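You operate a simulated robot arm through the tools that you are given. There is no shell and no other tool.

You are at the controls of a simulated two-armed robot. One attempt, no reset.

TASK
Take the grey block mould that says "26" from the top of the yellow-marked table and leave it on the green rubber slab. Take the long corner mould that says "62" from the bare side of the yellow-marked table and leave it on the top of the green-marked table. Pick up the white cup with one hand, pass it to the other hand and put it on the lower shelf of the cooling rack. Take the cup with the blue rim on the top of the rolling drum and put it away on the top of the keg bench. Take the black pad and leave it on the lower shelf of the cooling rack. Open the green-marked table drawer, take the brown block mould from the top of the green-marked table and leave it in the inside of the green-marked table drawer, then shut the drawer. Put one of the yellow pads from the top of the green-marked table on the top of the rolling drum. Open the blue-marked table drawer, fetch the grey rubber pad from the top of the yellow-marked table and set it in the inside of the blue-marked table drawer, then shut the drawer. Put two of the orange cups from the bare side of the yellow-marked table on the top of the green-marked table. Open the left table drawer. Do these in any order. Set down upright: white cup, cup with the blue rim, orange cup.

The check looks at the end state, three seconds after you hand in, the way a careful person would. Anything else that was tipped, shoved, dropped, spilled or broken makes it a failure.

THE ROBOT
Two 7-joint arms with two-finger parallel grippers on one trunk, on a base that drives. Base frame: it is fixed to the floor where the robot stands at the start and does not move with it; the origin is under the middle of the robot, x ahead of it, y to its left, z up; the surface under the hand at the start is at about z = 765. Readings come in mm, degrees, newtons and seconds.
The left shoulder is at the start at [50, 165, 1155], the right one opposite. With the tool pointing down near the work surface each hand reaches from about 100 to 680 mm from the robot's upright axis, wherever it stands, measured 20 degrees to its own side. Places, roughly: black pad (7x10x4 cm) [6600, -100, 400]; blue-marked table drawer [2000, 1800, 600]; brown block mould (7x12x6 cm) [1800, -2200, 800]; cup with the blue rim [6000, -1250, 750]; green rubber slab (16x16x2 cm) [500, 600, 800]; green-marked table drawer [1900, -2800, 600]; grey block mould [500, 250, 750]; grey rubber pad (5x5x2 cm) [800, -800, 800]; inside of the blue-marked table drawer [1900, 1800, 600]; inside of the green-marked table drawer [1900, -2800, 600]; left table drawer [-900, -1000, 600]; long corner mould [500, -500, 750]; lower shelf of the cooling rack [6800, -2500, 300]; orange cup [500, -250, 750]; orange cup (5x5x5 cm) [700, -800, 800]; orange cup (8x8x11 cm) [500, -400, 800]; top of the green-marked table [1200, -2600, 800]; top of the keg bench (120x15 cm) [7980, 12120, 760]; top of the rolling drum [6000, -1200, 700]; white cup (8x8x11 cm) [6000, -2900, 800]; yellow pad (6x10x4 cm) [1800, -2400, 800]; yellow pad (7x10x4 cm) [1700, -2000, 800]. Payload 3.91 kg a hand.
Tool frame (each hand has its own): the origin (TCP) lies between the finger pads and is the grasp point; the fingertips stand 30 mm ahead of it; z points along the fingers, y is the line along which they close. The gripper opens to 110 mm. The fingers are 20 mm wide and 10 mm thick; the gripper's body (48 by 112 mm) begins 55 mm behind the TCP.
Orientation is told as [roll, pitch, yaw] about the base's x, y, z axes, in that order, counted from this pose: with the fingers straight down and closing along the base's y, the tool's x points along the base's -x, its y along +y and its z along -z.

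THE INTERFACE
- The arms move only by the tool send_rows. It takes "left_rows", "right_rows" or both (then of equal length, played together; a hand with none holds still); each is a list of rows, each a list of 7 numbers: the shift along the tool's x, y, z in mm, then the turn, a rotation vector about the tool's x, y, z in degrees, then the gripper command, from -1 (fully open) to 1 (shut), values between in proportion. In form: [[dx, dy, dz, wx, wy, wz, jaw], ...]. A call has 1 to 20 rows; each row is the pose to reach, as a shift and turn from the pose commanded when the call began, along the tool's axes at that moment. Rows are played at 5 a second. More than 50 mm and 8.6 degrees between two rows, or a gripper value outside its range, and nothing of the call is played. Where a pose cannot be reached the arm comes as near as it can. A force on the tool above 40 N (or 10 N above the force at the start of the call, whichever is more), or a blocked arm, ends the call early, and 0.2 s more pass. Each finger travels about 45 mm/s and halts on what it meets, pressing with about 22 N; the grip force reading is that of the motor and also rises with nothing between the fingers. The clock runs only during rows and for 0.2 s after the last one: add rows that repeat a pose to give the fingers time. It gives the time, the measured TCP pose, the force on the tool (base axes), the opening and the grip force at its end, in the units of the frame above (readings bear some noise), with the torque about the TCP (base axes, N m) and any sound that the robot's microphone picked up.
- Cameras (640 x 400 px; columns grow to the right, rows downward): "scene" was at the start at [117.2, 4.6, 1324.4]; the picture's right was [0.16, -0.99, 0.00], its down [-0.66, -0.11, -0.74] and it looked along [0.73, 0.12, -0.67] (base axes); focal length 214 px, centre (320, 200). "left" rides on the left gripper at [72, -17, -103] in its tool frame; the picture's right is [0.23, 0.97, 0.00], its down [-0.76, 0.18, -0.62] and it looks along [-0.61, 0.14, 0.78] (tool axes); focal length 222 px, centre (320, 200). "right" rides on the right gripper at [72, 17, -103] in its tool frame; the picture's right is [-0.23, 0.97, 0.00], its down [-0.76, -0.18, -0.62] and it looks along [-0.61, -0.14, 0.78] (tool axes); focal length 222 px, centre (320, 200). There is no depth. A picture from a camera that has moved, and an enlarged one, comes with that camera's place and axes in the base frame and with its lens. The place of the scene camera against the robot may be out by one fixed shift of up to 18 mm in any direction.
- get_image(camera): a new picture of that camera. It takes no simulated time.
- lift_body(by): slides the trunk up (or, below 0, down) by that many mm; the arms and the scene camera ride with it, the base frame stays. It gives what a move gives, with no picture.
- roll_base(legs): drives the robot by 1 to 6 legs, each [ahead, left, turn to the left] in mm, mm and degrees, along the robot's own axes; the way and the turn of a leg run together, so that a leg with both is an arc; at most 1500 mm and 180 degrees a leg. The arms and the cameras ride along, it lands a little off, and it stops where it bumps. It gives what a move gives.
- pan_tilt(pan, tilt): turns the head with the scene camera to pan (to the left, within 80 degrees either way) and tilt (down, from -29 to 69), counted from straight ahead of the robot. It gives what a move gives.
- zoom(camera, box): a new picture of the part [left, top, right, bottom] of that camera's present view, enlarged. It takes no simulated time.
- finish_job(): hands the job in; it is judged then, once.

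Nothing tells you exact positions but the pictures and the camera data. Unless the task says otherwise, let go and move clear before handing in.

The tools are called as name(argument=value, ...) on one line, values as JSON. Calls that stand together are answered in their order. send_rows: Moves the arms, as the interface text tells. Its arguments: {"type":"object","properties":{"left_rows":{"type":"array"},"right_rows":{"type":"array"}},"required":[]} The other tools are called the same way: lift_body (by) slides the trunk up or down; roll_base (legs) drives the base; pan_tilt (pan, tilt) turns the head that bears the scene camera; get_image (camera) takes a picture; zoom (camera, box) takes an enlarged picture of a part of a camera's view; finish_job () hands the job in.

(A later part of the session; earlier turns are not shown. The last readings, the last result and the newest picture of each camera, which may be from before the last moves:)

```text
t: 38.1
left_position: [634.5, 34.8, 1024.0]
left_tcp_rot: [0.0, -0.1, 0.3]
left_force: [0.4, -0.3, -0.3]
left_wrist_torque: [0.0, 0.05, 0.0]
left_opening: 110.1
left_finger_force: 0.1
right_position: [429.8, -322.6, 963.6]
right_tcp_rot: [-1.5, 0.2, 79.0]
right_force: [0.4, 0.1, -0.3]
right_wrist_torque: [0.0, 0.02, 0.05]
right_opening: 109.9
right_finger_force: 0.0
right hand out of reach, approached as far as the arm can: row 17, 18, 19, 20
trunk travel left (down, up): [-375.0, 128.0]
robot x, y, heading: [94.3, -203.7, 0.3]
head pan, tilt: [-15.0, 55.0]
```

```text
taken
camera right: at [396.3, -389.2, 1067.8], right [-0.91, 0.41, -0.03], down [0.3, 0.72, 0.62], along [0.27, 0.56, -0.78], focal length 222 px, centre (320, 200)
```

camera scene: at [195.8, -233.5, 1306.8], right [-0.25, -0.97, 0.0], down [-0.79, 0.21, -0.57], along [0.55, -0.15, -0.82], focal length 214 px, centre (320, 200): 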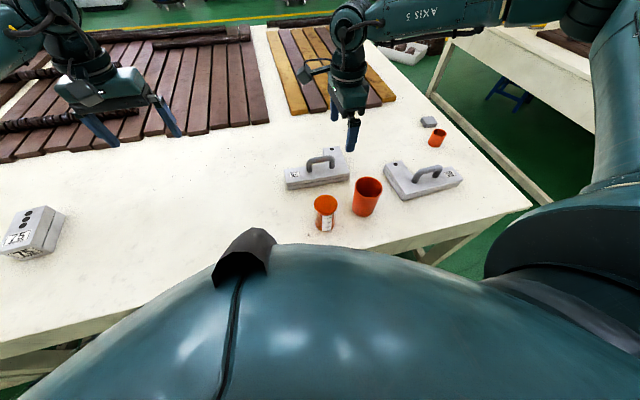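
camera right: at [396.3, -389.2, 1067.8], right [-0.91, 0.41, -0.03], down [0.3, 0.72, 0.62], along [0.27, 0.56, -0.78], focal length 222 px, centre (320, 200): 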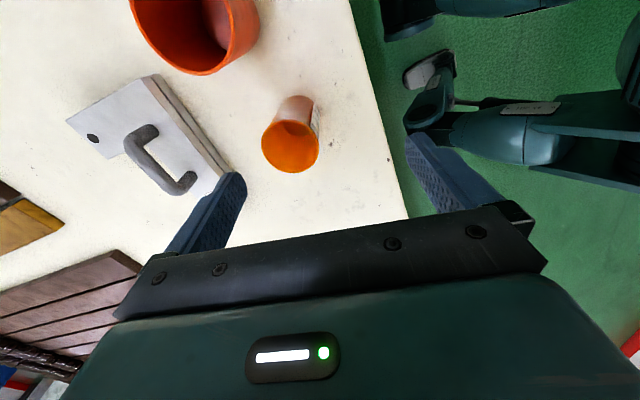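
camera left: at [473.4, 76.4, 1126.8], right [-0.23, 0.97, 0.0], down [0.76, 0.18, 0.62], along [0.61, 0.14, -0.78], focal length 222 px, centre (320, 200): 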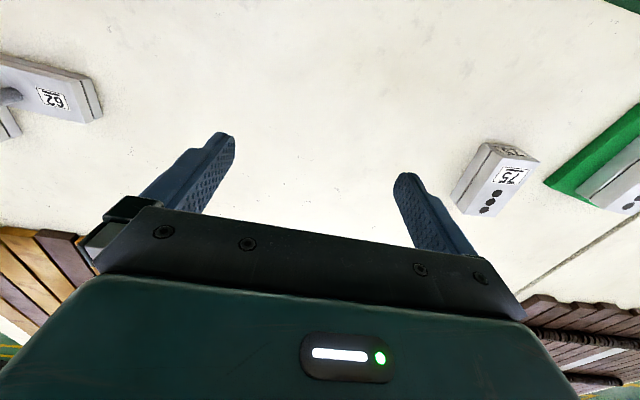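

The right hand turns better the other way; yaw -90 reaches to about 615 mm on its own side. I drive 100 mm left so that the handle lies more to the hand's own side, and turn the wrist back.

roll_base(legs=[[0, 100, 0]])

send_rows(right_rows=[[5, -9.5, -1, 0, 0, 8.5, -1], [10, -19, -2, 0, 0, 17, -1], [14, -28.5, -2, 0, 0, 25.5, -1], [19, -38, -3, 0, 0, 34, -1], [24, -47.5, -4, 0, 0, 42.5, -1], [29, -57, -5, 0, 0, 51, -1], [33, -66.5, -6, 0, 0, 59.5, -1], [38, -76, -6, 0, 0, 68, -1], [43, -85.5, -7, 0, 0, 76.5, -1], [48, -95, -8, 0, 0, 85, -1], [52, -104.5, -9, 0, 0, 93.5, -1], [57, -114, -10, 0, 0, 102, -1], [62, -123.5, -10, 0, 0, 110.5, -1], [67, -133, -11, 0, 0, 119, -1], [72, -142.5, -12, 0, 0, 127.5, -1], [76, -152, -13, 0, 0, 136, -1], [81, -161.5, -14, 0, 0, 144.5, -1], [86, -171, -14, 0, 0, 153, -1], [91, -180.5, -15, 0, 0, 161.5, -1], [96, -190, -16, 0, 0, 169, -1]])

get_image(camera="right")

```text
t: 39.6
left_position: [635.0, 131.5, 1025.2]
left_tcp_rot: [0.0, 0.1, 0.2]
left_force: [0.1, 0.1, 0.2]
left_wrist_torque: [-0.01, 0.0, -0.01]
left_opening: 109.9
left_finger_force: 0.0
right_position: [430.3, -223.8, 963.8]
right_tcp_rot: [-1.4, 0.1, 78.9]
right_force: [0.6, 1.6, -0.6]
right_wrist_torque: [0.0, 0.03, 0.0]
right_opening: 110.0
right_finger_force: 0.1
trunk travel left (down, up): [-375.0, 128.0]
robot x, y, heading: [89.4, -107.5, 0.4]
head pan, tilt: [-15.0, 55.0]
```

```text
t: 43.8
left_position: [634.6, 131.9, 1023.6]
left_tcp_rot: [0.1, 0.1, 0.2]
left_force: [0.1, 1.0, -0.9]
left_wrist_torque: [-0.02, 0.0, -0.01]
left_opening: 109.9
left_finger_force: 0.2
right_position: [597.6, -353.7, 984.9]
right_tcp_rot: [1.4, -0.5, -90.3]
right_force: [-0.2, 0.3, -1.5]
right_wrist_torque: [-0.01, -0.04, 0.02]
right_opening: 109.9
right_finger_force: 0.0
trunk travel left (down, up): [-375.0, 128.0]
robot x, y, heading: [90.2, -107.2, 0.2]
head pan, tilt: [-15.0, 55.0]
```

```text
taken
camera right: at [611.3, -281.8, 1088.6], right [0.97, -0.23, 0.03], down [-0.2, -0.76, 0.63], along [-0.13, -0.61, -0.78], focal length 222 px, centre (320, 200)
```

right: 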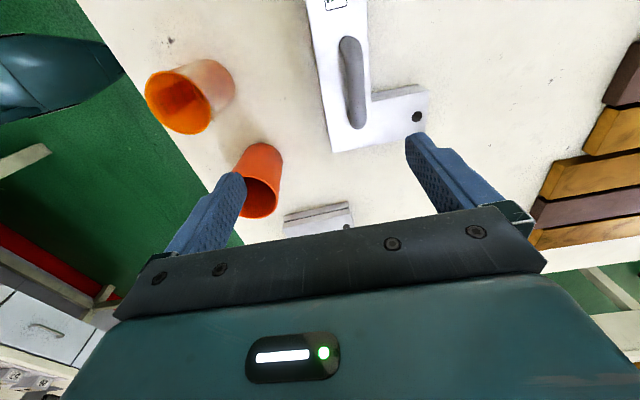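

zoom(camera="right", box=[280, 0, 480, 160])

zoom(camera="scene", box=[250, 120, 470, 240])

```text
2.50 times, centred on (380, 80) of right
camera zoom: at [611.3, -281.8, 1088.6], right [0.97, -0.23, 0.03], down [-0.2, -0.76, 0.63], along [-0.13, -0.61, -0.78], focal length 555 px, centre (170, 500)
```

zoom: 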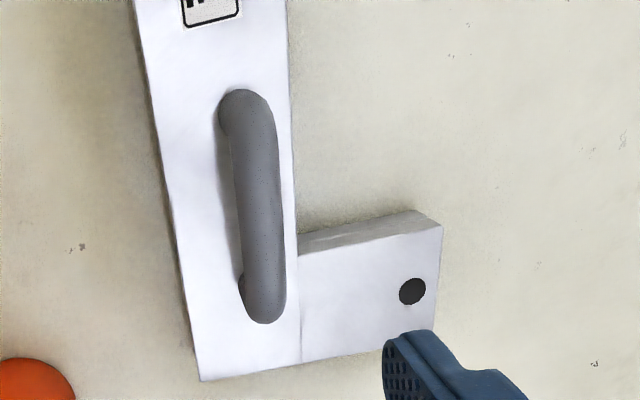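

```text
2.91 times, centred on (360, 180) of scene
camera zoom: at [195.5, -135.5, 1306.8], right [-0.26, -0.97, 0.0], down [-0.79, 0.21, -0.57], along [0.55, -0.15, -0.82], focal length 624 px, centre (204, 258)
```

zoom: 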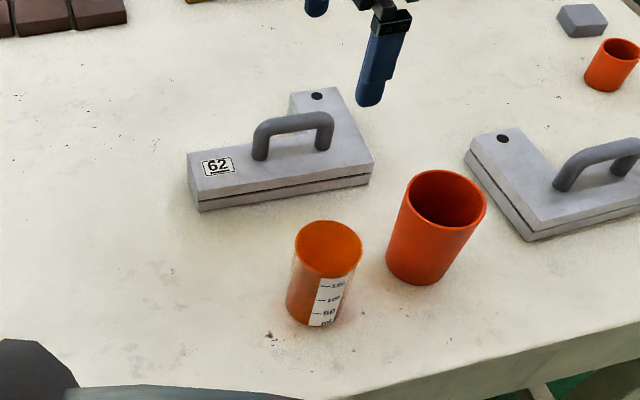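

zoom(camera="scene", box=[305, 140, 385, 195])

```text
7.27 times, centred on (345, 168) of scene
camera zoom: at [195.5, -135.5, 1306.8], right [-0.26, -0.97, 0.0], down [-0.79, 0.21, -0.57], along [0.55, -0.15, -0.82], focal length 1560 px, centre (138, 436)
```

zoom: 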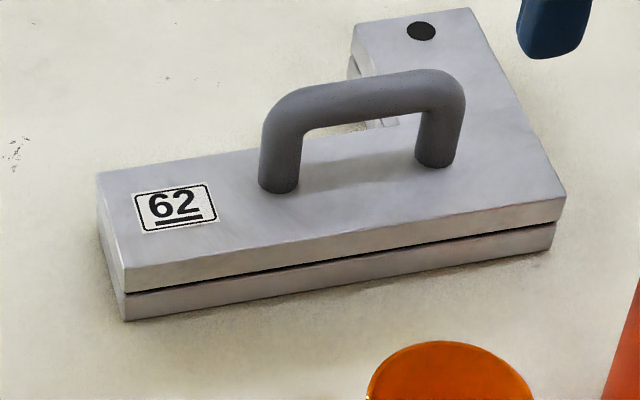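

The handle bar is centred near [638, -342], its axis at z ≈ 851, turned about 4° clockwise from y. I move above it with the wrist squared to it and check.

send_rows(right_rows=[[5, 20, 15, 0.2, -0.7, 1.8, -1], [11, 40, 35, 0.5, -1.4, 3.7, -0.27], [11, 40, 35, 0.5, -1.4, 3.7, -0.27], [11, 40, 35, 0.5, -1.4, 3.7, -0.27]])

get_image(camera="right")

zoom(camera="scene", box=[250, 80, 470, 220])

```text
t: 44.8
left_position: [634.7, 132.1, 1023.5]
left_tcp_rot: [-0.1, -0.1, 0.2]
left_force: [-0.6, 0.6, 0.1]
left_wrist_torque: [0.0, -0.06, -0.01]
left_opening: 110.0
left_finger_force: 0.1
right_position: [633.0, -347.9, 953.6]
right_tcp_rot: [1.1, -1.7, -93.8]
right_force: [-0.7, 0.7, -0.9]
right_wrist_torque: [0.04, 0.03, 0.0]
right_opening: 69.9
right_finger_force: 0.0
right hand out of reach, approached as far as the arm can: row 2, 3, 4
trunk travel left (down, up): [-375.0, 128.0]
robot x, y, heading: [90.4, -107.3, 0.2]
head pan, tilt: [-15.0, 55.0]
```

```text
taken
camera right: at [651.7, -273.2, 1055.6], right [0.96, -0.29, 0.03], down [-0.24, -0.73, 0.64], along [-0.17, -0.62, -0.77], focal length 222 px, centre (320, 200)
```

right: 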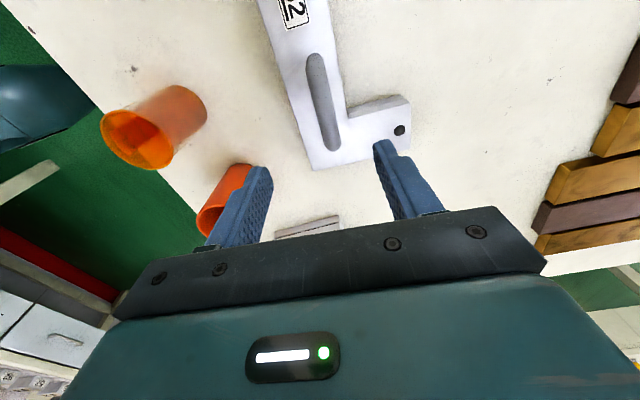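

```text
2.86 times, centred on (360, 150) of scene
camera zoom: at [195.4, -135.4, 1306.8], right [-0.26, -0.97, 0.0], down [-0.79, 0.21, -0.57], along [0.55, -0.15, -0.82], focal length 613 px, centre (206, 343)
```

zoom: 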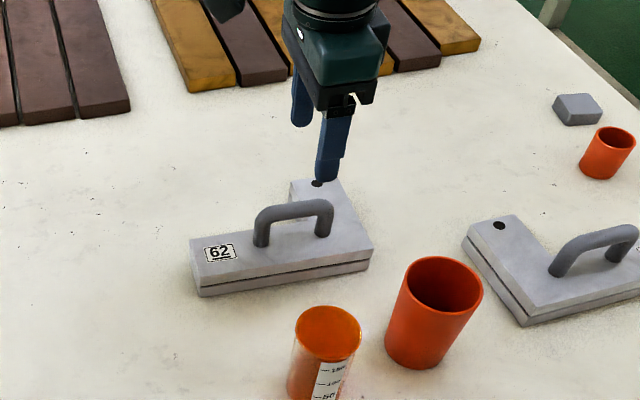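

Still at the edge of reach; I drive 60 mm further ahead, then set the hand over the handle again.

roll_base(legs=[[60, 0, 0]])

send_rows(right_rows=[[2, -15, 0, -0.6, -0.4, 0, -0.27], [5, -30, 0, -1.2, -0.8, 0, -0.27], [8, -45, 0, -1.7, -1.1, 0, -0.27], [8, -55, 0, -1.7, -1.1, 0, -0.27], [8, -55, 0, -1.7, -1.1, 0, -0.27]])

get_image(camera="right")

```text
t: 45.7
left_position: [648.0, 132.6, 1024.7]
left_tcp_rot: [0.0, 0.0, 0.2]
left_force: [0.4, 0.9, 0.8]
left_wrist_torque: [0.02, -0.03, 0.01]
left_opening: 110.0
left_finger_force: 0.0
right_position: [646.5, -347.3, 954.6]
right_tcp_rot: [1.2, -1.7, -93.9]
right_force: [-1.0, -0.3, 0.0]
right_wrist_torque: [0.03, -0.01, -0.02]
right_opening: 69.9
right_finger_force: 0.1
trunk travel left (down, up): [-375.0, 128.0]
robot x, y, heading: [107.9, -105.5, 0.1]
head pan, tilt: [-15.0, 55.0]
stopped in leg 1: the robot was blocked; the commanded pose is now the measured one
```

```text
t: 46.9
left_position: [648.5, 131.8, 1025.2]
left_tcp_rot: [0.1, 0.0, 0.3]
left_force: [0.2, 0.4, 0.1]
left_wrist_torque: [-0.01, -0.02, 0.0]
left_opening: 109.9
left_finger_force: 0.1
right_position: [592.8, -334.5, 953.3]
right_tcp_rot: [2.9, -2.8, -94.0]
right_force: [-0.3, 0.0, 0.2]
right_wrist_torque: [-0.02, 0.01, -0.01]
right_opening: 70.0
right_finger_force: 0.1
trunk travel left (down, up): [-375.0, 128.0]
robot x, y, heading: [105.9, -107.7, 0.3]
head pan, tilt: [-15.0, 55.0]
```

```text
taken
camera right: at [609.2, -259.5, 1053.8], right [0.95, -0.29, 0.06], down [-0.26, -0.71, 0.65], along [-0.15, -0.64, -0.76], focal length 222 px, centre (320, 200)
```

right: 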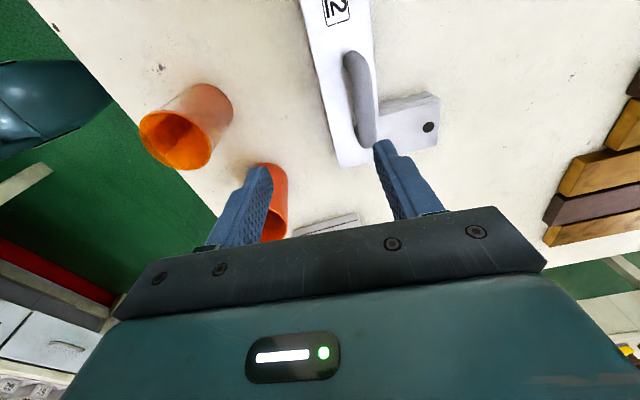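

The base was blocked at x ≈ 107, so I back off 15 mm and instead test the reach lower down, straightening the hand.

roll_base(legs=[[-12, 40, 0]])

get_image(camera="scene")

```text
t: 47.9
left_position: [636.8, 172.5, 1023.9]
left_tcp_rot: [0.1, 0.0, 0.2]
left_force: [-0.2, -0.3, 0.5]
left_wrist_torque: [-0.02, 0.02, 0.02]
left_opening: 110.0
left_finger_force: 0.0
right_position: [580.8, -294.9, 952.4]
right_tcp_rot: [2.9, -2.8, -93.9]
right_force: [-0.6, 0.4, 0.2]
right_wrist_torque: [0.04, 0.05, 0.05]
right_opening: 69.7
right_finger_force: 0.1
trunk travel left (down, up): [-375.0, 128.0]
robot x, y, heading: [93.3, -68.0, 0.2]
head pan, tilt: [-15.0, 55.0]
```

```text
taken
camera scene: at [197.4, -94.7, 1306.8], right [-0.25, -0.97, 0.0], down [-0.79, 0.21, -0.57], along [0.55, -0.15, -0.82], focal length 214 px, centre (320, 200)
```

scene: 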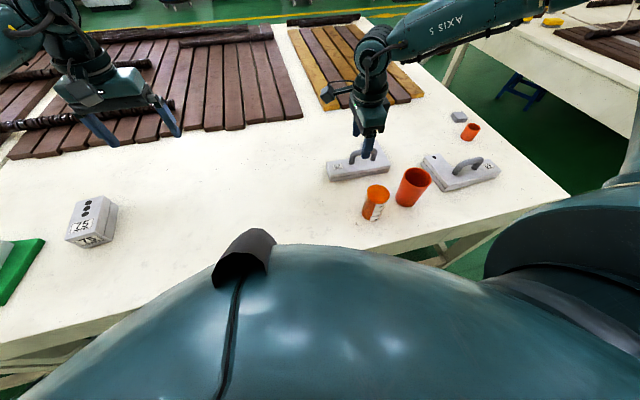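

send_rows(right_rows=[[-11, 15, 12, 0.7, 0.7, 0, -0.27], [-22, 30, 24, 1.4, 1.4, 0, -0.27], [-33, 45, 36, 2.2, 2.1, 0, -0.27], [-44, 60, 47, 2.9, 2.8, 0, -0.27], [-44, 60, 47, 2.9, 2.8, 0, -0.27]])

get_image(camera="right")

```text
t: 49.1
left_position: [636.7, 172.4, 1025.0]
left_tcp_rot: [0.0, 0.1, 0.1]
left_force: [0.0, -0.1, 0.1]
left_wrist_torque: [0.01, -0.03, 0.01]
left_opening: 110.1
left_finger_force: 0.1
right_position: [636.1, -346.3, 912.4]
right_tcp_rot: [0.1, 0.1, -93.7]
right_force: [-0.6, -0.6, 0.1]
right_wrist_torque: [-0.02, 0.01, -0.01]
right_opening: 70.0
right_finger_force: 0.1
right hand out of reach, approached as far as the arm can: row 4, 5
trunk travel left (down, up): [-375.0, 128.0]
robot x, y, heading: [94.7, -65.2, 0.3]
head pan, tilt: [-15.0, 55.0]
```

```text
taken
camera right: at [656.7, -276.1, 1017.2], right [0.96, -0.29, 0.0], down [-0.23, -0.75, 0.62], along [-0.18, -0.6, -0.78], focal length 222 px, centre (320, 200)
```

right: 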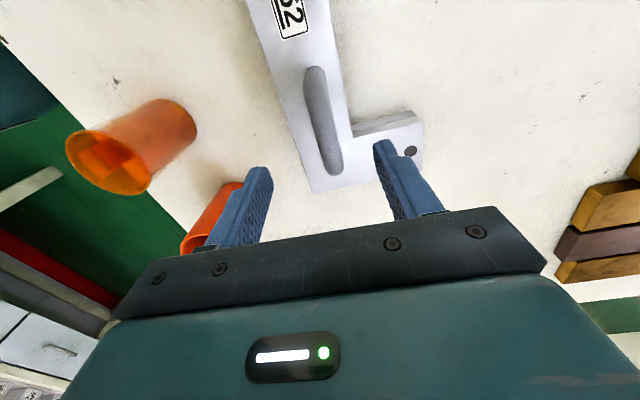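

The lower the hand, the shorter the reach at this wrist turn; lowering the trunk should give the missing few millimetres. I raise both hands first, then lower the trunk by 150 mm.

send_rows(right_rows=[[1, -10, -40, 0, 0, 0, -0.27], [3, -20, -80, 0, 0, 0, -0.27], [4, -30, -120, 0, 0, 0, -0.27], [5, -40, -150, 0, 0, 0, -0.27], [5, -40, -150, 0, 0, 0, -0.27]], left_rows=[[0, 0, -25, 0, 0, 0, -1], [0, 0, -50, 0, 0, 0, -1], [0, 0, -75, 0, 0, 0, -1], [0, 0, -100, 0, 0, 0, -1], [0, 0, -100, 0, 0, 0, -1]])

lift_body(by=-150)

get_image(camera="scene")

get_image(camera="right")

```text
t: 50.3
left_position: [637.8, 171.5, 1126.2]
left_tcp_rot: [0.0, 0.0, 0.3]
left_force: [0.2, 0.7, 0.2]
left_wrist_torque: [-0.02, 0.02, -0.02]
left_opening: 110.2
left_finger_force: 0.1
right_position: [595.7, -339.5, 1062.7]
right_tcp_rot: [-0.1, -0.1, -93.8]
right_force: [0.2, 0.3, 0.1]
right_wrist_torque: [0.0, 0.01, 0.0]
right_opening: 69.8
right_finger_force: 0.1
trunk travel left (down, up): [-375.0, 128.0]
robot x, y, heading: [92.7, -69.3, 0.4]
head pan, tilt: [-15.0, 55.0]
```

```text
t: 52.1
left_position: [636.8, 171.3, 977.0]
left_tcp_rot: [0.1, 0.0, 0.3]
left_force: [-0.4, -0.2, 0.9]
left_wrist_torque: [0.0, -0.01, -0.03]
left_opening: 110.1
left_finger_force: 0.1
right_position: [597.4, -340.1, 913.0]
right_tcp_rot: [0.0, 0.1, -93.8]
right_force: [1.0, 0.2, -0.2]
right_wrist_torque: [0.02, 0.0, -0.02]
right_opening: 69.8
right_finger_force: 0.1
trunk travel left (down, up): [-225.0, 278.0]
robot x, y, heading: [93.2, -69.6, 0.2]
head pan, tilt: [-15.0, 55.0]
```

```text
taken
camera scene: at [197.4, -95.2, 1156.9], right [-0.25, -0.97, 0.0], down [-0.79, 0.21, -0.57], along [0.55, -0.15, -0.82], focal length 214 px, centre (320, 200)
```

scene: 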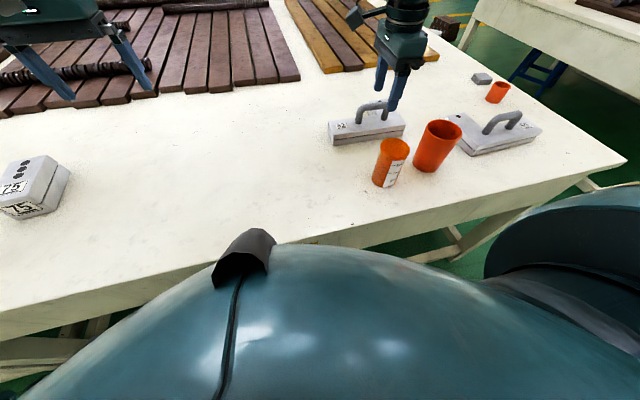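

```text
taken
camera right: at [617.9, -269.0, 1017.0], right [0.96, -0.29, 0.0], down [-0.23, -0.75, 0.62], along [-0.18, -0.6, -0.78], focal length 222 px, centre (320, 200)
```

right: 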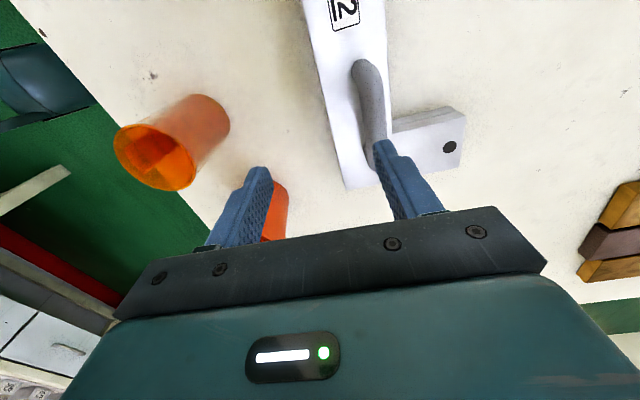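

send_rows(right_rows=[[3, 23, 4, 0, 0, 0, -0.27], [5, 46, 4, 0, 0, 0, -0.27], [5, 46, 4, 0, 0, 0, -0.27]])

get_image(camera="right")

zoom(camera="scene", box=[310, 60, 430, 160])

```text
t: 52.9
left_position: [638.2, 170.8, 975.9]
left_tcp_rot: [0.0, 0.0, 0.3]
left_force: [0.1, 0.0, -0.8]
left_wrist_torque: [-0.01, -0.03, -0.03]
left_opening: 110.1
left_finger_force: 0.0
right_position: [643.4, -339.0, 908.5]
right_tcp_rot: [-0.1, 0.0, -93.8]
right_force: [0.8, -0.9, 0.1]
right_wrist_torque: [0.0, 0.0, -0.02]
right_opening: 70.0
right_finger_force: 0.1
trunk travel left (down, up): [-225.0, 278.0]
robot x, y, heading: [94.8, -68.5, -0.1]
head pan, tilt: [-15.0, 55.0]
```

```text
taken
camera right: at [664.3, -268.0, 1013.0], right [0.96, -0.29, 0.0], down [-0.23, -0.75, 0.62], along [-0.18, -0.6, -0.78], focal length 222 px, centre (320, 200)
```

right: 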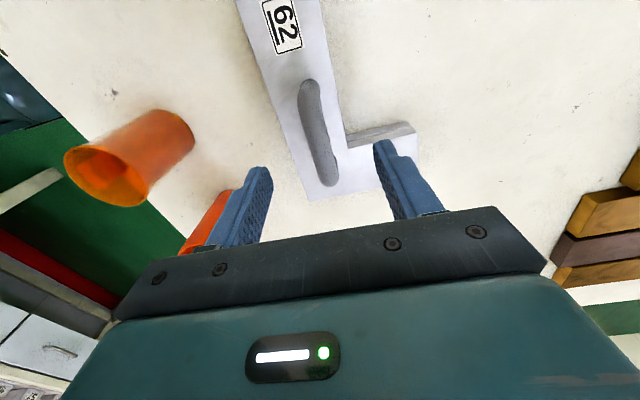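

```text
4.00 times, centred on (370, 110) of scene
camera zoom: at [197.5, -95.2, 1156.8], right [-0.25, -0.97, 0.0], down [-0.79, 0.21, -0.57], along [0.55, -0.15, -0.82], focal length 858 px, centre (120, 560)
```

zoom: 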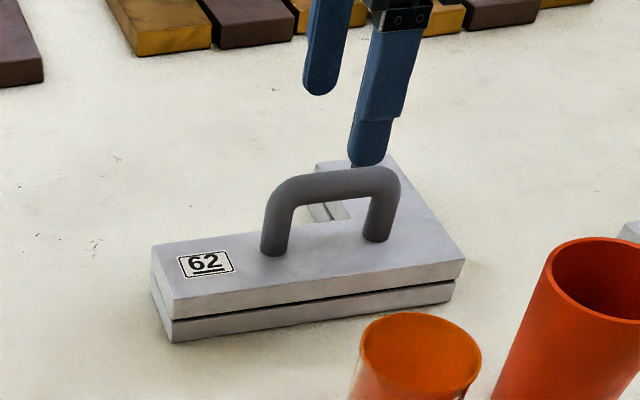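

Now the hand reaches over the handle. I descend with the fingers straddling the bar, slowly at the end.

send_rows(right_rows=[[0, 0, 20, 0, 0, 1, -0.27], [0, 0, 38, 0, 0, 2, -0.27], [0, 0, 50, 0, 0, 3, -0.27], [0, 0, 58, 0, 0, 3, -0.27], [0, 0, 66, 0, 0, 3, -0.27], [0, 0, 66, 0, 0, 3, -0.27]])

get_image(camera="right")

zoom(camera="scene", box=[310, 60, 430, 160])

```text
t: 54.3
left_position: [636.8, 170.8, 976.5]
left_tcp_rot: [0.0, 0.0, 0.3]
left_force: [0.6, 0.4, 0.3]
left_wrist_torque: [0.03, 0.01, 0.03]
left_opening: 110.0
left_finger_force: 0.1
right_position: [642.7, -336.8, 842.0]
right_tcp_rot: [0.1, 0.0, -97.0]
right_force: [0.5, -0.1, -0.5]
right_wrist_torque: [0.01, 0.0, 0.03]
right_opening: 69.9
right_finger_force: 0.1
trunk travel left (down, up): [-225.0, 278.0]
robot x, y, heading: [94.6, -68.4, 0.3]
head pan, tilt: [-15.0, 55.0]
```

```text
taken
camera right: at [667.6, -267.6, 946.4], right [0.94, -0.34, 0.0], down [-0.27, -0.74, 0.62], along [-0.21, -0.59, -0.78], focal length 222 px, centre (320, 200)
```

right: 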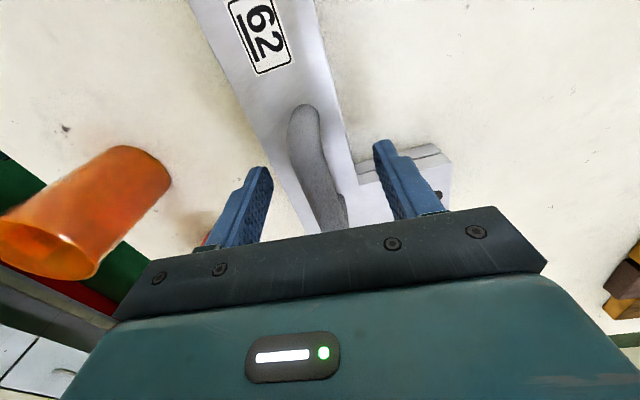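

```text
4.00 times, centred on (370, 110) of scene
camera zoom: at [197.5, -95.2, 1156.8], right [-0.25, -0.97, 0.0], down [-0.79, 0.21, -0.57], along [0.55, -0.15, -0.82], focal length 858 px, centre (120, 560)
```

zoom: 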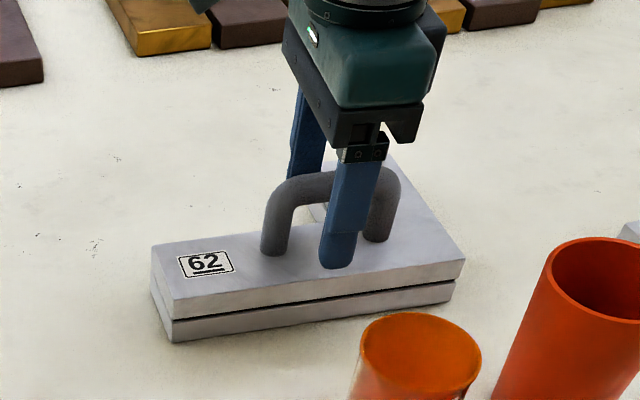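

The fingers straddle the handle at the right height. Closing and lifting a little.

send_rows(right_rows=[[0, 0, 0, 0, 0, 0, 1], [0, 0, 0, 0, 0, 0, 1], [0, 0, 0, 0, 0, 0, 1], [0, 0, 0, 0, 0, 0, 1], [0, 0, 0, 0, 0, 0, 1], [0, 0, 0, 0, 0, 0, 1]])

send_rows(right_rows=[[0, 0, -5, 0, 0, 0, 1], [0, 0, -12, 0, 0, 0, 1], [0, 0, -25, 0, 0, 0, 1], [0, 0, -25, 0, 0, 0, 1]])

get_image(camera="right")

zoom(camera="scene", box=[310, 60, 430, 160])

```text
t: 55.7
left_position: [636.5, 170.8, 976.5]
left_tcp_rot: [0.1, 0.0, 0.3]
left_force: [-0.6, -0.8, 0.8]
left_wrist_torque: [0.02, -0.01, 0.0]
left_opening: 109.9
left_finger_force: 0.0
right_position: [642.9, -336.6, 843.1]
right_tcp_rot: [0.0, 0.1, -96.9]
right_force: [1.1, 1.2, 0.6]
right_wrist_torque: [0.05, -0.03, 0.19]
right_opening: 17.5
right_finger_force: 22.0
trunk travel left (down, up): [-225.0, 278.0]
robot x, y, heading: [92.3, -69.6, 0.3]
head pan, tilt: [-15.0, 55.0]
```

```text
t: 56.7
left_position: [637.9, 171.4, 975.5]
left_tcp_rot: [0.0, 0.1, 0.3]
left_force: [-0.1, 0.4, -0.7]
left_wrist_torque: [0.0, -0.01, 0.01]
left_opening: 110.3
left_finger_force: 0.0
right_position: [644.4, -338.2, 866.5]
right_tcp_rot: [0.0, 0.1, -96.7]
right_force: [0.2, 0.0, -5.0]
right_wrist_torque: [0.05, 0.03, -0.01]
right_opening: 17.7
right_finger_force: 22.2
trunk travel left (down, up): [-225.0, 278.0]
robot x, y, heading: [92.2, -66.0, 0.2]
head pan, tilt: [-15.0, 55.0]
```

```text
taken
camera right: at [668.6, -268.3, 971.5], right [0.94, -0.34, 0.0], down [-0.27, -0.74, 0.62], along [-0.21, -0.59, -0.78], focal length 222 px, centre (320, 200)
```

right: 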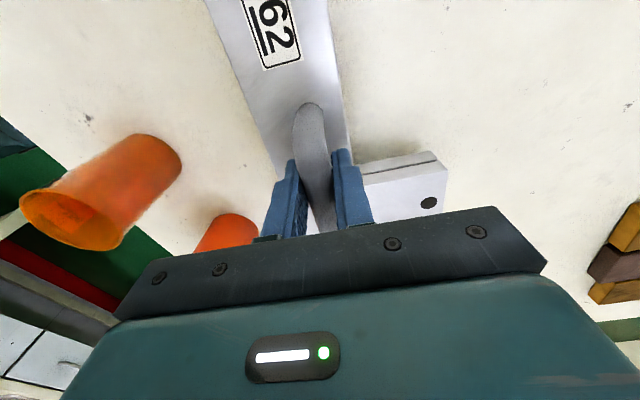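

```text
4.00 times, centred on (370, 110) of scene
camera zoom: at [197.9, -95.4, 1156.7], right [-0.25, -0.97, 0.0], down [-0.79, 0.21, -0.57], along [0.55, -0.15, -0.82], focal length 858 px, centre (120, 560)
```

zoom: 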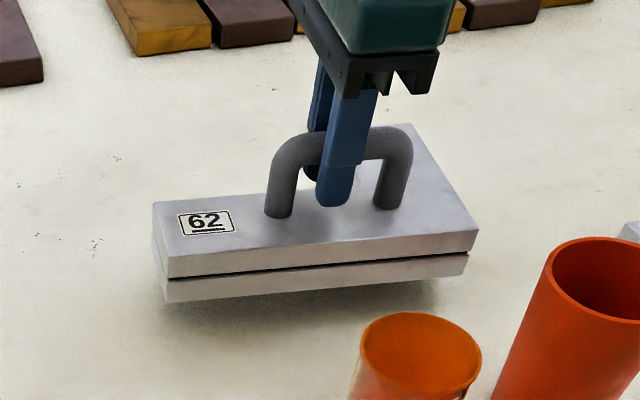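

Mould 62 hangs from the right hand. I lift it clear, raise the trunk again, and look to the right before driving.

send_rows(right_rows=[[0, 0, -30, 0, 0, 0, 1], [0, -10, -60, 0, 0, 0, 1], [0, -25, -90, 0, 0, 0, 1], [0, -40, -110, 0, 0, 0, 1], [0, -40, -110, 0, 0, 0, 1]])

lift_body(by=150)

pan_tilt(pan=-55, tilt=30)

get_image(camera="scene")

get_image(camera="right")

```text
t: 57.9
left_position: [637.3, 170.2, 975.7]
left_tcp_rot: [-0.1, 0.0, 0.3]
left_force: [0.0, -0.8, -0.2]
left_wrist_torque: [-0.01, -0.02, 0.0]
left_opening: 110.1
left_finger_force: 0.1
right_position: [604.6, -331.2, 977.4]
right_tcp_rot: [0.0, 0.1, -96.9]
right_force: [-0.4, -0.2, -5.3]
right_wrist_torque: [0.09, 0.03, 0.0]
right_opening: 17.6
right_finger_force: 22.4
trunk travel left (down, up): [-225.0, 278.0]
robot x, y, heading: [93.6, -70.2, 0.0]
head pan, tilt: [-15.0, 55.0]
```

```text
t: 59.6
left_position: [638.0, 171.9, 1126.0]
left_tcp_rot: [0.1, 0.0, 0.4]
left_force: [-0.3, 0.1, -0.3]
left_wrist_torque: [0.0, 0.02, -0.02]
left_opening: 109.7
left_finger_force: 0.0
right_position: [605.1, -331.2, 1127.1]
right_tcp_rot: [-0.1, -0.1, -96.8]
right_force: [-0.1, 0.9, -4.9]
right_wrist_torque: [0.08, 0.05, 0.01]
right_opening: 17.5
right_finger_force: 22.2
trunk travel left (down, up): [-375.0, 128.0]
robot x, y, heading: [91.6, -68.5, 0.0]
head pan, tilt: [-15.0, 55.0]
```

```text
t: 60.7
left_position: [637.6, 171.9, 1126.2]
left_tcp_rot: [0.0, 0.0, 0.3]
left_force: [0.5, -0.6, -0.6]
left_wrist_torque: [-0.02, 0.04, 0.02]
left_opening: 109.9
left_finger_force: 0.0
right_position: [605.7, -331.4, 1127.9]
right_tcp_rot: [-0.1, 0.1, -96.8]
right_force: [0.3, 0.3, -5.3]
right_wrist_torque: [0.05, 0.02, -0.02]
right_opening: 17.7
right_finger_force: 21.8
trunk travel left (down, up): [-375.0, 128.0]
robot x, y, heading: [92.1, -70.2, 0.0]
head pan, tilt: [-55.0, 30.0]
```

```text
taken
camera scene: at [180.5, -150.9, 1342.7], right [-0.82, -0.58, 0.0], down [-0.29, 0.41, -0.87], along [0.5, -0.71, -0.5], focal length 214 px, centre (320, 200)
```

scene: 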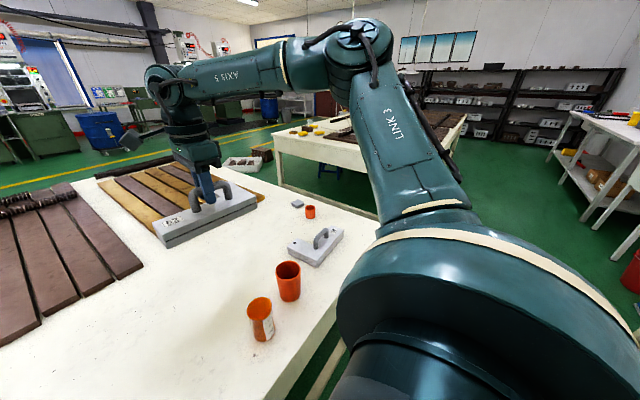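

```text
taken
camera right: at [629.9, -261.3, 1231.5], right [0.94, -0.34, 0.0], down [-0.27, -0.74, 0.62], along [-0.21, -0.59, -0.78], focal length 222 px, centre (320, 200)
```

right: 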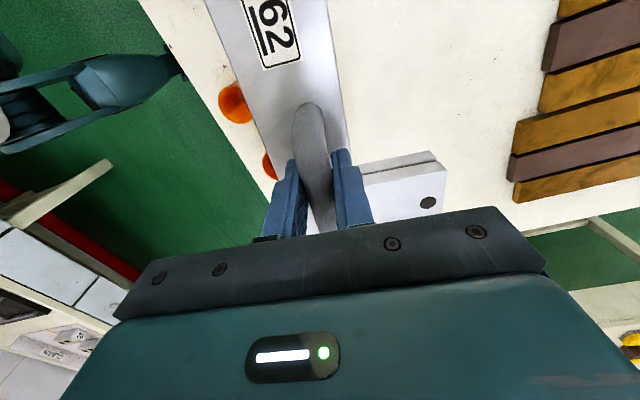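

The way to the right is free along the table. I back off 40 mm and drive 560 mm to the right so the left hand can take the orange cup.

roll_base(legs=[[-40, 0, 0], [0, -560, 0]])

pan_tilt(pan=0, tilt=45)

get_image(camera="scene")

get_image(camera="left")

```text
t: 66.6
left_position: [600.8, -399.3, 1125.9]
left_tcp_rot: [0.0, 0.1, -0.3]
left_force: [-0.6, -0.2, -0.1]
left_wrist_torque: [-0.01, 0.02, 0.0]
left_opening: 109.9
left_finger_force: 0.1
right_position: [563.0, -900.4, 1127.1]
right_tcp_rot: [-0.1, 0.0, -97.3]
right_force: [-0.6, 0.4, -5.1]
right_wrist_torque: [0.08, 0.01, -0.01]
right_opening: 17.4
right_finger_force: 21.7
trunk travel left (down, up): [-375.0, 128.0]
robot x, y, heading: [54.6, -634.3, -0.3]
head pan, tilt: [-55.0, 30.0]
```

```text
t: 67.9
left_position: [599.8, -398.7, 1126.2]
left_tcp_rot: [0.1, 0.0, -0.2]
left_force: [-0.5, -0.2, -0.2]
left_wrist_torque: [0.0, 0.02, 0.0]
left_opening: 110.2
left_finger_force: 0.0
right_position: [563.4, -901.0, 1126.7]
right_tcp_rot: [-0.2, 0.0, -97.4]
right_force: [-0.5, -0.4, -5.4]
right_wrist_torque: [0.08, -0.01, -0.03]
right_opening: 17.7
right_finger_force: 21.9
trunk travel left (down, up): [-375.0, 128.0]
robot x, y, heading: [52.4, -633.0, -0.4]
head pan, tilt: [0.0, 45.0]
```

```text
taken
camera scene: at [170.2, -642.7, 1320.2], right [-0.01, -1.0, 0.0], down [-0.71, 0.0, -0.71], along [0.71, 0.0, -0.71], focal length 214 px, centre (320, 200)
```

scene: 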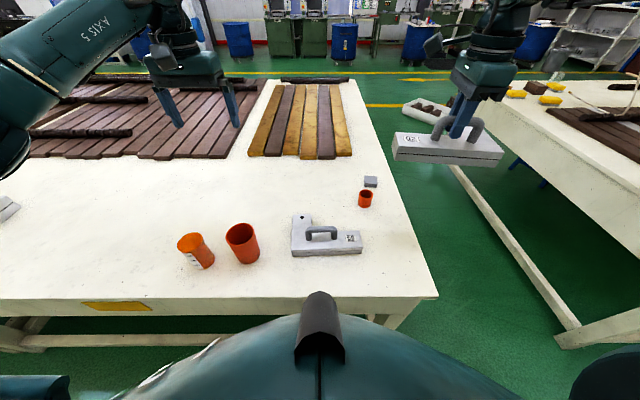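

```text
taken
camera left: at [528.8, -416.4, 1228.0], right [-0.22, 0.97, 0.0], down [0.76, 0.17, 0.62], along [0.61, 0.14, -0.78], focal length 222 px, centre (320, 200)
```

left: 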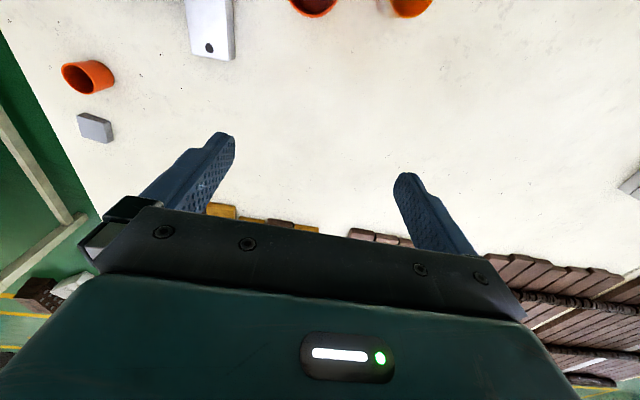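

The orange cup stands near [483, -428]. I bring the left hand above it for a close look.

send_rows(left_rows=[[24, -6, 30, 0, 0, 0, -1], [48, -12, 60, 0, 0, 0, -1], [72, -18, 90, 0, 0, 0, -1], [96, -24, 120, 0, 0, 0, -1], [120, -29, 150, 0, 0, 0, -1], [120, -29, 150, 0, 0, 0, -1]])

get_image(camera="left")

zoom(camera="scene", box=[140, 120, 380, 280])

```text
t: 69.3
left_position: [479.0, -427.4, 975.6]
left_tcp_rot: [0.0, 0.0, -0.4]
left_force: [1.3, 0.1, -0.2]
left_wrist_torque: [0.0, -0.01, 0.02]
left_opening: 110.2
left_finger_force: 0.1
right_position: [564.0, -901.0, 1127.7]
right_tcp_rot: [-0.1, 0.0, -97.4]
right_force: [-0.3, -0.2, -4.7]
right_wrist_torque: [0.09, 0.02, -0.01]
right_opening: 17.8
right_finger_force: 21.8
trunk travel left (down, up): [-375.0, 128.0]
robot x, y, heading: [54.5, -631.0, -0.2]
head pan, tilt: [0.0, 45.0]
```

```text
taken
camera left: at [408.0, -444.4, 1078.1], right [-0.22, 0.97, 0.0], down [0.76, 0.17, 0.62], along [0.61, 0.14, -0.78], focal length 222 px, centre (320, 200)
```

left: 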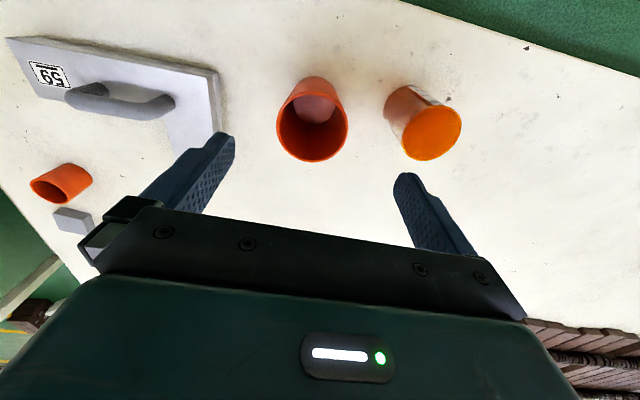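

```text
2.50 times, centred on (260, 200) of scene
camera zoom: at [170.2, -642.7, 1320.2], right [-0.01, -1.0, 0.0], down [-0.71, 0.0, -0.71], along [0.71, 0.0, -0.71], focal length 536 px, centre (470, 200)
```

zoom: 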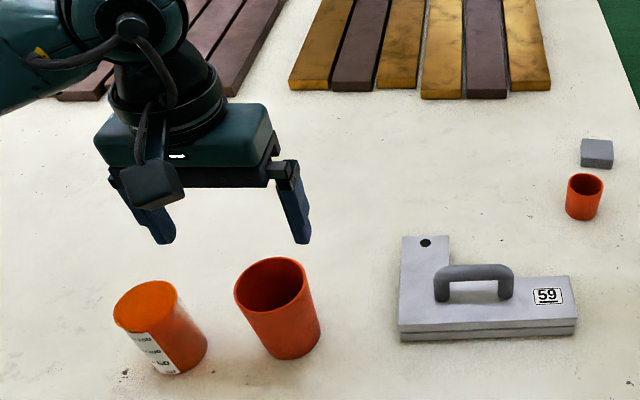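

Cup centre is about [491, -433], rim near z = 858. I descend with the left hand so that the palm stays above the rim.

send_rows(left_rows=[[-12, -6, 35, 0, 0, 0, -1], [-12, -6, 70, 0, 0, 0, -1], [-12, -6, 105, 0, 0, 0, -1], [-12, -6, 135, 0, 0, 0, -1], [-12, -6, 152, 0, 0, 0, -1], [-12, -6, 152, 0, 0, 0, -1]])

get_image(camera="left")

zoom(camera="scene", box=[140, 120, 380, 280])

```text
t: 70.7
left_position: [492.7, -434.3, 824.3]
left_tcp_rot: [0.0, 0.0, -0.2]
left_force: [0.6, -1.2, 0.5]
left_wrist_torque: [0.01, -0.01, 0.03]
left_opening: 109.9
left_finger_force: 0.0
right_position: [562.6, -901.5, 1127.3]
right_tcp_rot: [0.0, 0.0, -97.4]
right_force: [-0.2, 0.8, -4.8]
right_wrist_torque: [0.07, 0.03, 0.0]
right_opening: 17.8
right_finger_force: 21.9
trunk travel left (down, up): [-375.0, 128.0]
robot x, y, heading: [50.7, -632.2, -0.1]
head pan, tilt: [0.0, 45.0]
```

```text
taken
camera left: at [420.5, -451.2, 925.6], right [-0.22, 0.98, 0.0], down [0.76, 0.17, 0.62], along [0.61, 0.14, -0.78], focal length 222 px, centre (320, 200)
```

left: 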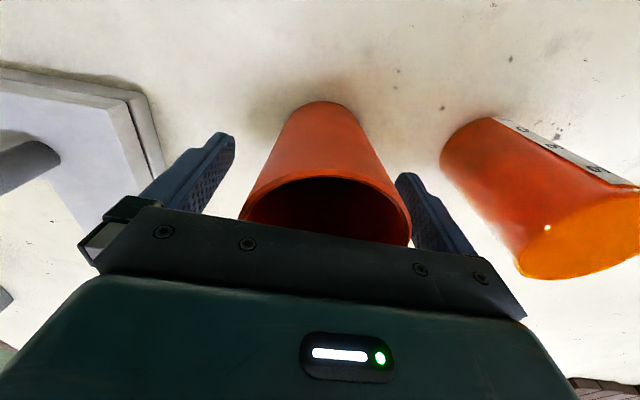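

```text
2.50 times, centred on (260, 200) of scene
camera zoom: at [170.2, -642.6, 1320.2], right [-0.01, -1.0, 0.0], down [-0.71, 0.0, -0.71], along [0.71, 0.0, -0.71], focal length 536 px, centre (470, 200)
```

zoom: 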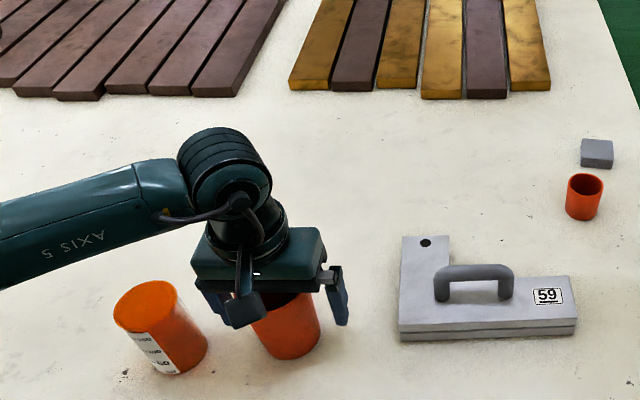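

send_rows(left_rows=[[0, 0, 0, 0, 0, 0, -0.6], [0, 0, 0, 0, 0, 0, -0.35], [0, 0, 0, 0, 0, 0, -0.1], [0, 0, 0, 0, 0, 0, 0.2], [0, 0, 0, 0, 0, 0, 0.5], [0, 0, 0, 0, 0, 0, 1], [0, 0, 0, 0, 0, 0, 1]])

get_image(camera="left")

```text
t: 72.3
left_position: [491.0, -433.3, 823.0]
left_tcp_rot: [0.0, 0.0, -0.3]
left_force: [1.1, 0.0, -0.4]
left_wrist_torque: [-0.01, -0.02, 0.04]
left_opening: 70.7
left_finger_force: 22.4
right_position: [562.9, -900.9, 1128.3]
right_tcp_rot: [-0.1, 0.0, -97.5]
right_force: [-0.2, 0.4, -5.0]
right_wrist_torque: [0.09, 0.02, 0.0]
right_opening: 17.8
right_finger_force: 21.8
trunk travel left (down, up): [-375.0, 128.0]
robot x, y, heading: [54.5, -633.7, -0.3]
head pan, tilt: [0.0, 45.0]
```

```text
taken
camera left: at [420.6, -451.2, 925.9], right [-0.22, 0.97, 0.0], down [0.76, 0.17, 0.62], along [0.61, 0.14, -0.78], focal length 222 px, centre (320, 200)
```

left: 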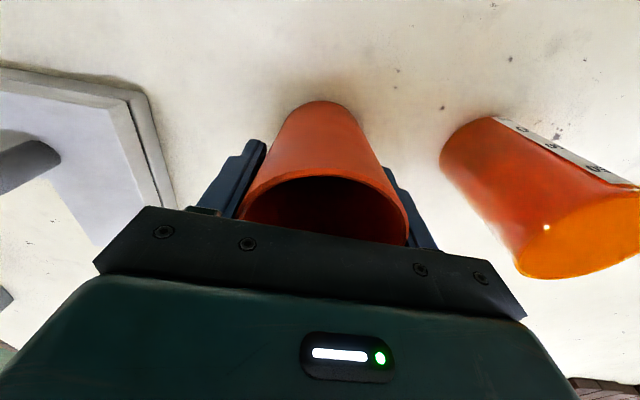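

The cup is held (70.7 mm). Lifting.

send_rows(left_rows=[[0, 0, -8, 0, 0, 0, 1], [0, 0, -25, 0, 0, 0, 1], [0, 0, -60, 0, 0, 0, 1], [0, 0, -100, 0, 0, 0, 1], [0, 0, -140, 0, 0, 0, 1], [0, 0, -180, 0, 0, 0, 1], [0, 0, -220, 0, 0, 0, 1]])

get_image(camera="scene")

pan_tilt(pan=-40, tilt=25)

get_image(camera="scene")

pan_tilt(pan=-78, tilt=30)

get_image(camera="scene")

```text
t: 73.9
left_position: [491.4, -434.4, 1044.6]
left_tcp_rot: [0.0, 0.0, -0.3]
left_force: [-0.3, -0.3, -1.0]
left_wrist_torque: [-0.01, 0.0, 0.02]
left_opening: 70.8
left_finger_force: 22.0
right_position: [562.7, -901.9, 1127.2]
right_tcp_rot: [-0.1, -0.1, -97.4]
right_force: [1.1, 0.3, -4.9]
right_wrist_torque: [0.05, 0.02, 0.01]
right_opening: 17.6
right_finger_force: 21.8
trunk travel left (down, up): [-375.0, 128.0]
robot x, y, heading: [54.5, -634.2, -0.2]
head pan, tilt: [0.0, 45.0]
```

```text
taken
camera scene: at [170.1, -642.9, 1320.1], right [-0.01, -1.0, 0.0], down [-0.71, 0.0, -0.71], along [0.71, 0.0, -0.71], focal length 214 px, centre (320, 200)
```

scene: 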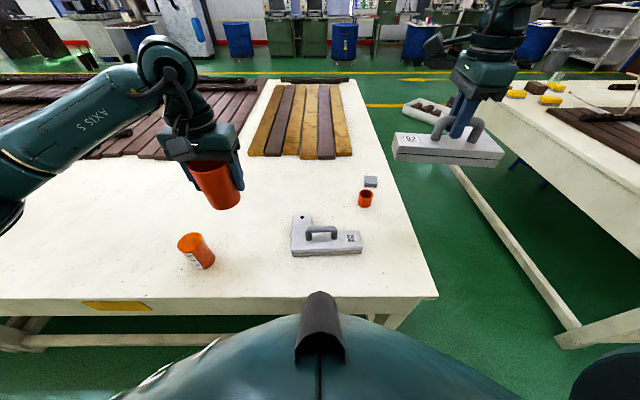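

```text
t: 74.9
left_position: [492.3, -434.4, 1043.0]
left_tcp_rot: [0.0, 0.1, -0.4]
left_force: [-0.6, 0.2, -1.0]
left_wrist_torque: [0.01, 0.02, 0.03]
left_opening: 70.7
left_finger_force: 22.2
right_position: [562.3, -901.1, 1128.2]
right_tcp_rot: [0.0, 0.0, -97.4]
right_force: [-0.8, 0.0, -5.6]
right_wrist_torque: [0.08, 0.0, 0.0]
right_opening: 17.4
right_finger_force: 21.4
trunk travel left (down, up): [-375.0, 128.0]
robot x, y, heading: [54.3, -632.6, 0.0]
head pan, tilt: [-40.0, 25.0]
```

```text
taken
camera scene: at [159.2, -701.7, 1350.7], right [-0.65, -0.76, 0.0], down [-0.32, 0.27, -0.91], along [0.69, -0.59, -0.42], focal length 214 px, centre (320, 200)
```

scene: 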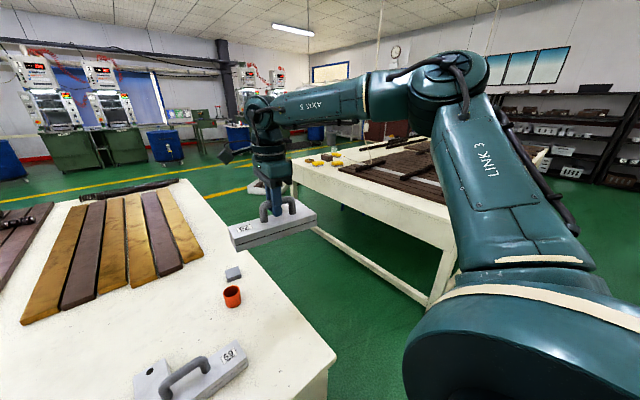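

```text
t: 76.0
left_position: [492.9, -433.9, 1043.5]
left_tcp_rot: [0.0, 0.1, -0.3]
left_force: [-0.2, 0.0, -0.7]
left_wrist_torque: [-0.02, -0.01, 0.01]
left_opening: 70.4
left_finger_force: 22.0
right_position: [563.5, -902.1, 1127.4]
right_tcp_rot: [0.0, -0.1, -97.4]
right_force: [-0.6, 0.4, -5.6]
right_wrist_torque: [0.05, 0.01, 0.03]
right_opening: 17.4
right_finger_force: 22.1
trunk travel left (down, up): [-375.0, 128.0]
robot x, y, heading: [50.5, -634.2, -0.3]
head pan, tilt: [-78.0, 30.0]
```

```text
taken
camera scene: at [107.3, -730.7, 1342.8], right [-0.98, -0.2, 0.0], down [-0.1, 0.49, -0.87], along [0.18, -0.85, -0.5], focal length 214 px, centre (320, 200)
```

scene: 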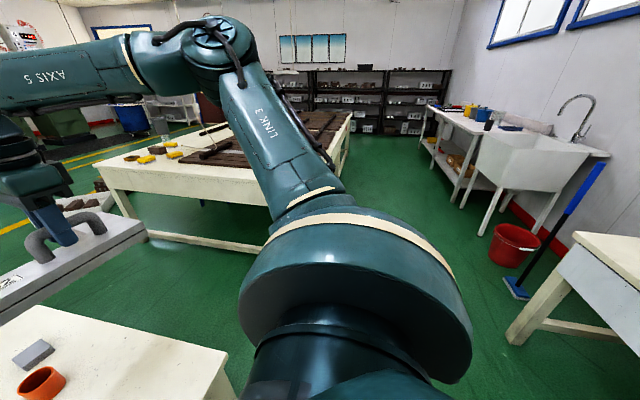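

Both items are held. I zoom on the green-marked table to plan where to set them down.

zoom(camera="scene", box=[60, 90, 380, 290])

pan_tilt(pan=-40, tilt=20)

zoom(camera="scene", box=[230, 80, 480, 240])

```text
2.00 times, centred on (220, 190) of scene
camera zoom: at [107.3, -730.7, 1342.8], right [-0.98, -0.2, 0.0], down [-0.1, 0.49, -0.87], along [0.18, -0.85, -0.5], focal length 429 px, centre (520, 220)
```

zoom: 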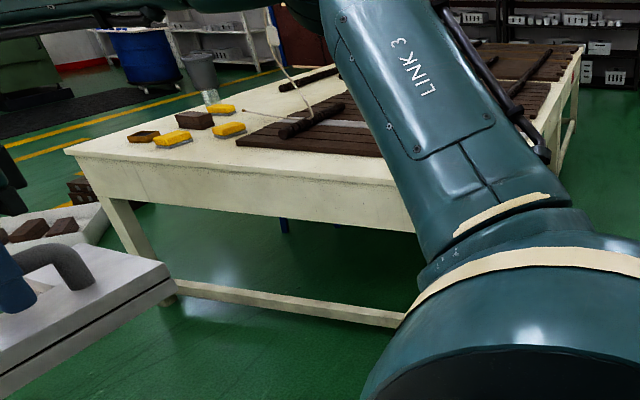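

```text
t: 77.0
left_position: [492.3, -436.7, 1043.1]
left_tcp_rot: [0.1, 0.0, -0.3]
left_force: [-0.4, 0.9, -0.3]
left_wrist_torque: [-0.01, 0.0, -0.02]
left_opening: 70.6
left_finger_force: 21.9
right_position: [562.8, -900.4, 1128.1]
right_tcp_rot: [-0.1, 0.0, -97.4]
right_force: [0.1, -0.1, -4.8]
right_wrist_torque: [0.09, 0.01, -0.01]
right_opening: 17.5
right_finger_force: 22.0
trunk travel left (down, up): [-375.0, 128.0]
robot x, y, heading: [49.8, -634.6, -0.3]
head pan, tilt: [-40.0, 20.0]
```

```text
2.50 times, centred on (355, 160) of scene
camera zoom: at [159.9, -702.5, 1358.8], right [-0.65, -0.76, 0.0], down [-0.26, 0.22, -0.94], along [0.72, -0.61, -0.34], focal length 536 px, centre (232, 300)
```

zoom: 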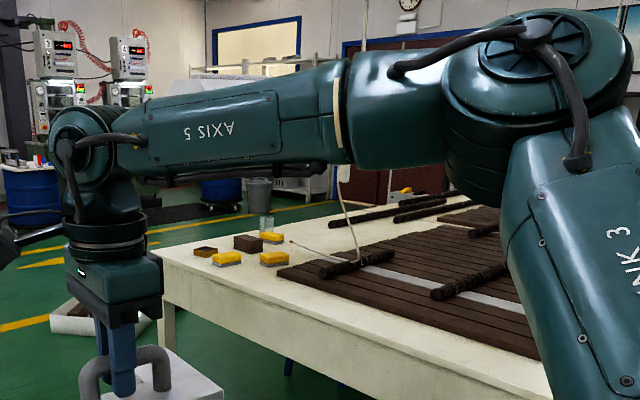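

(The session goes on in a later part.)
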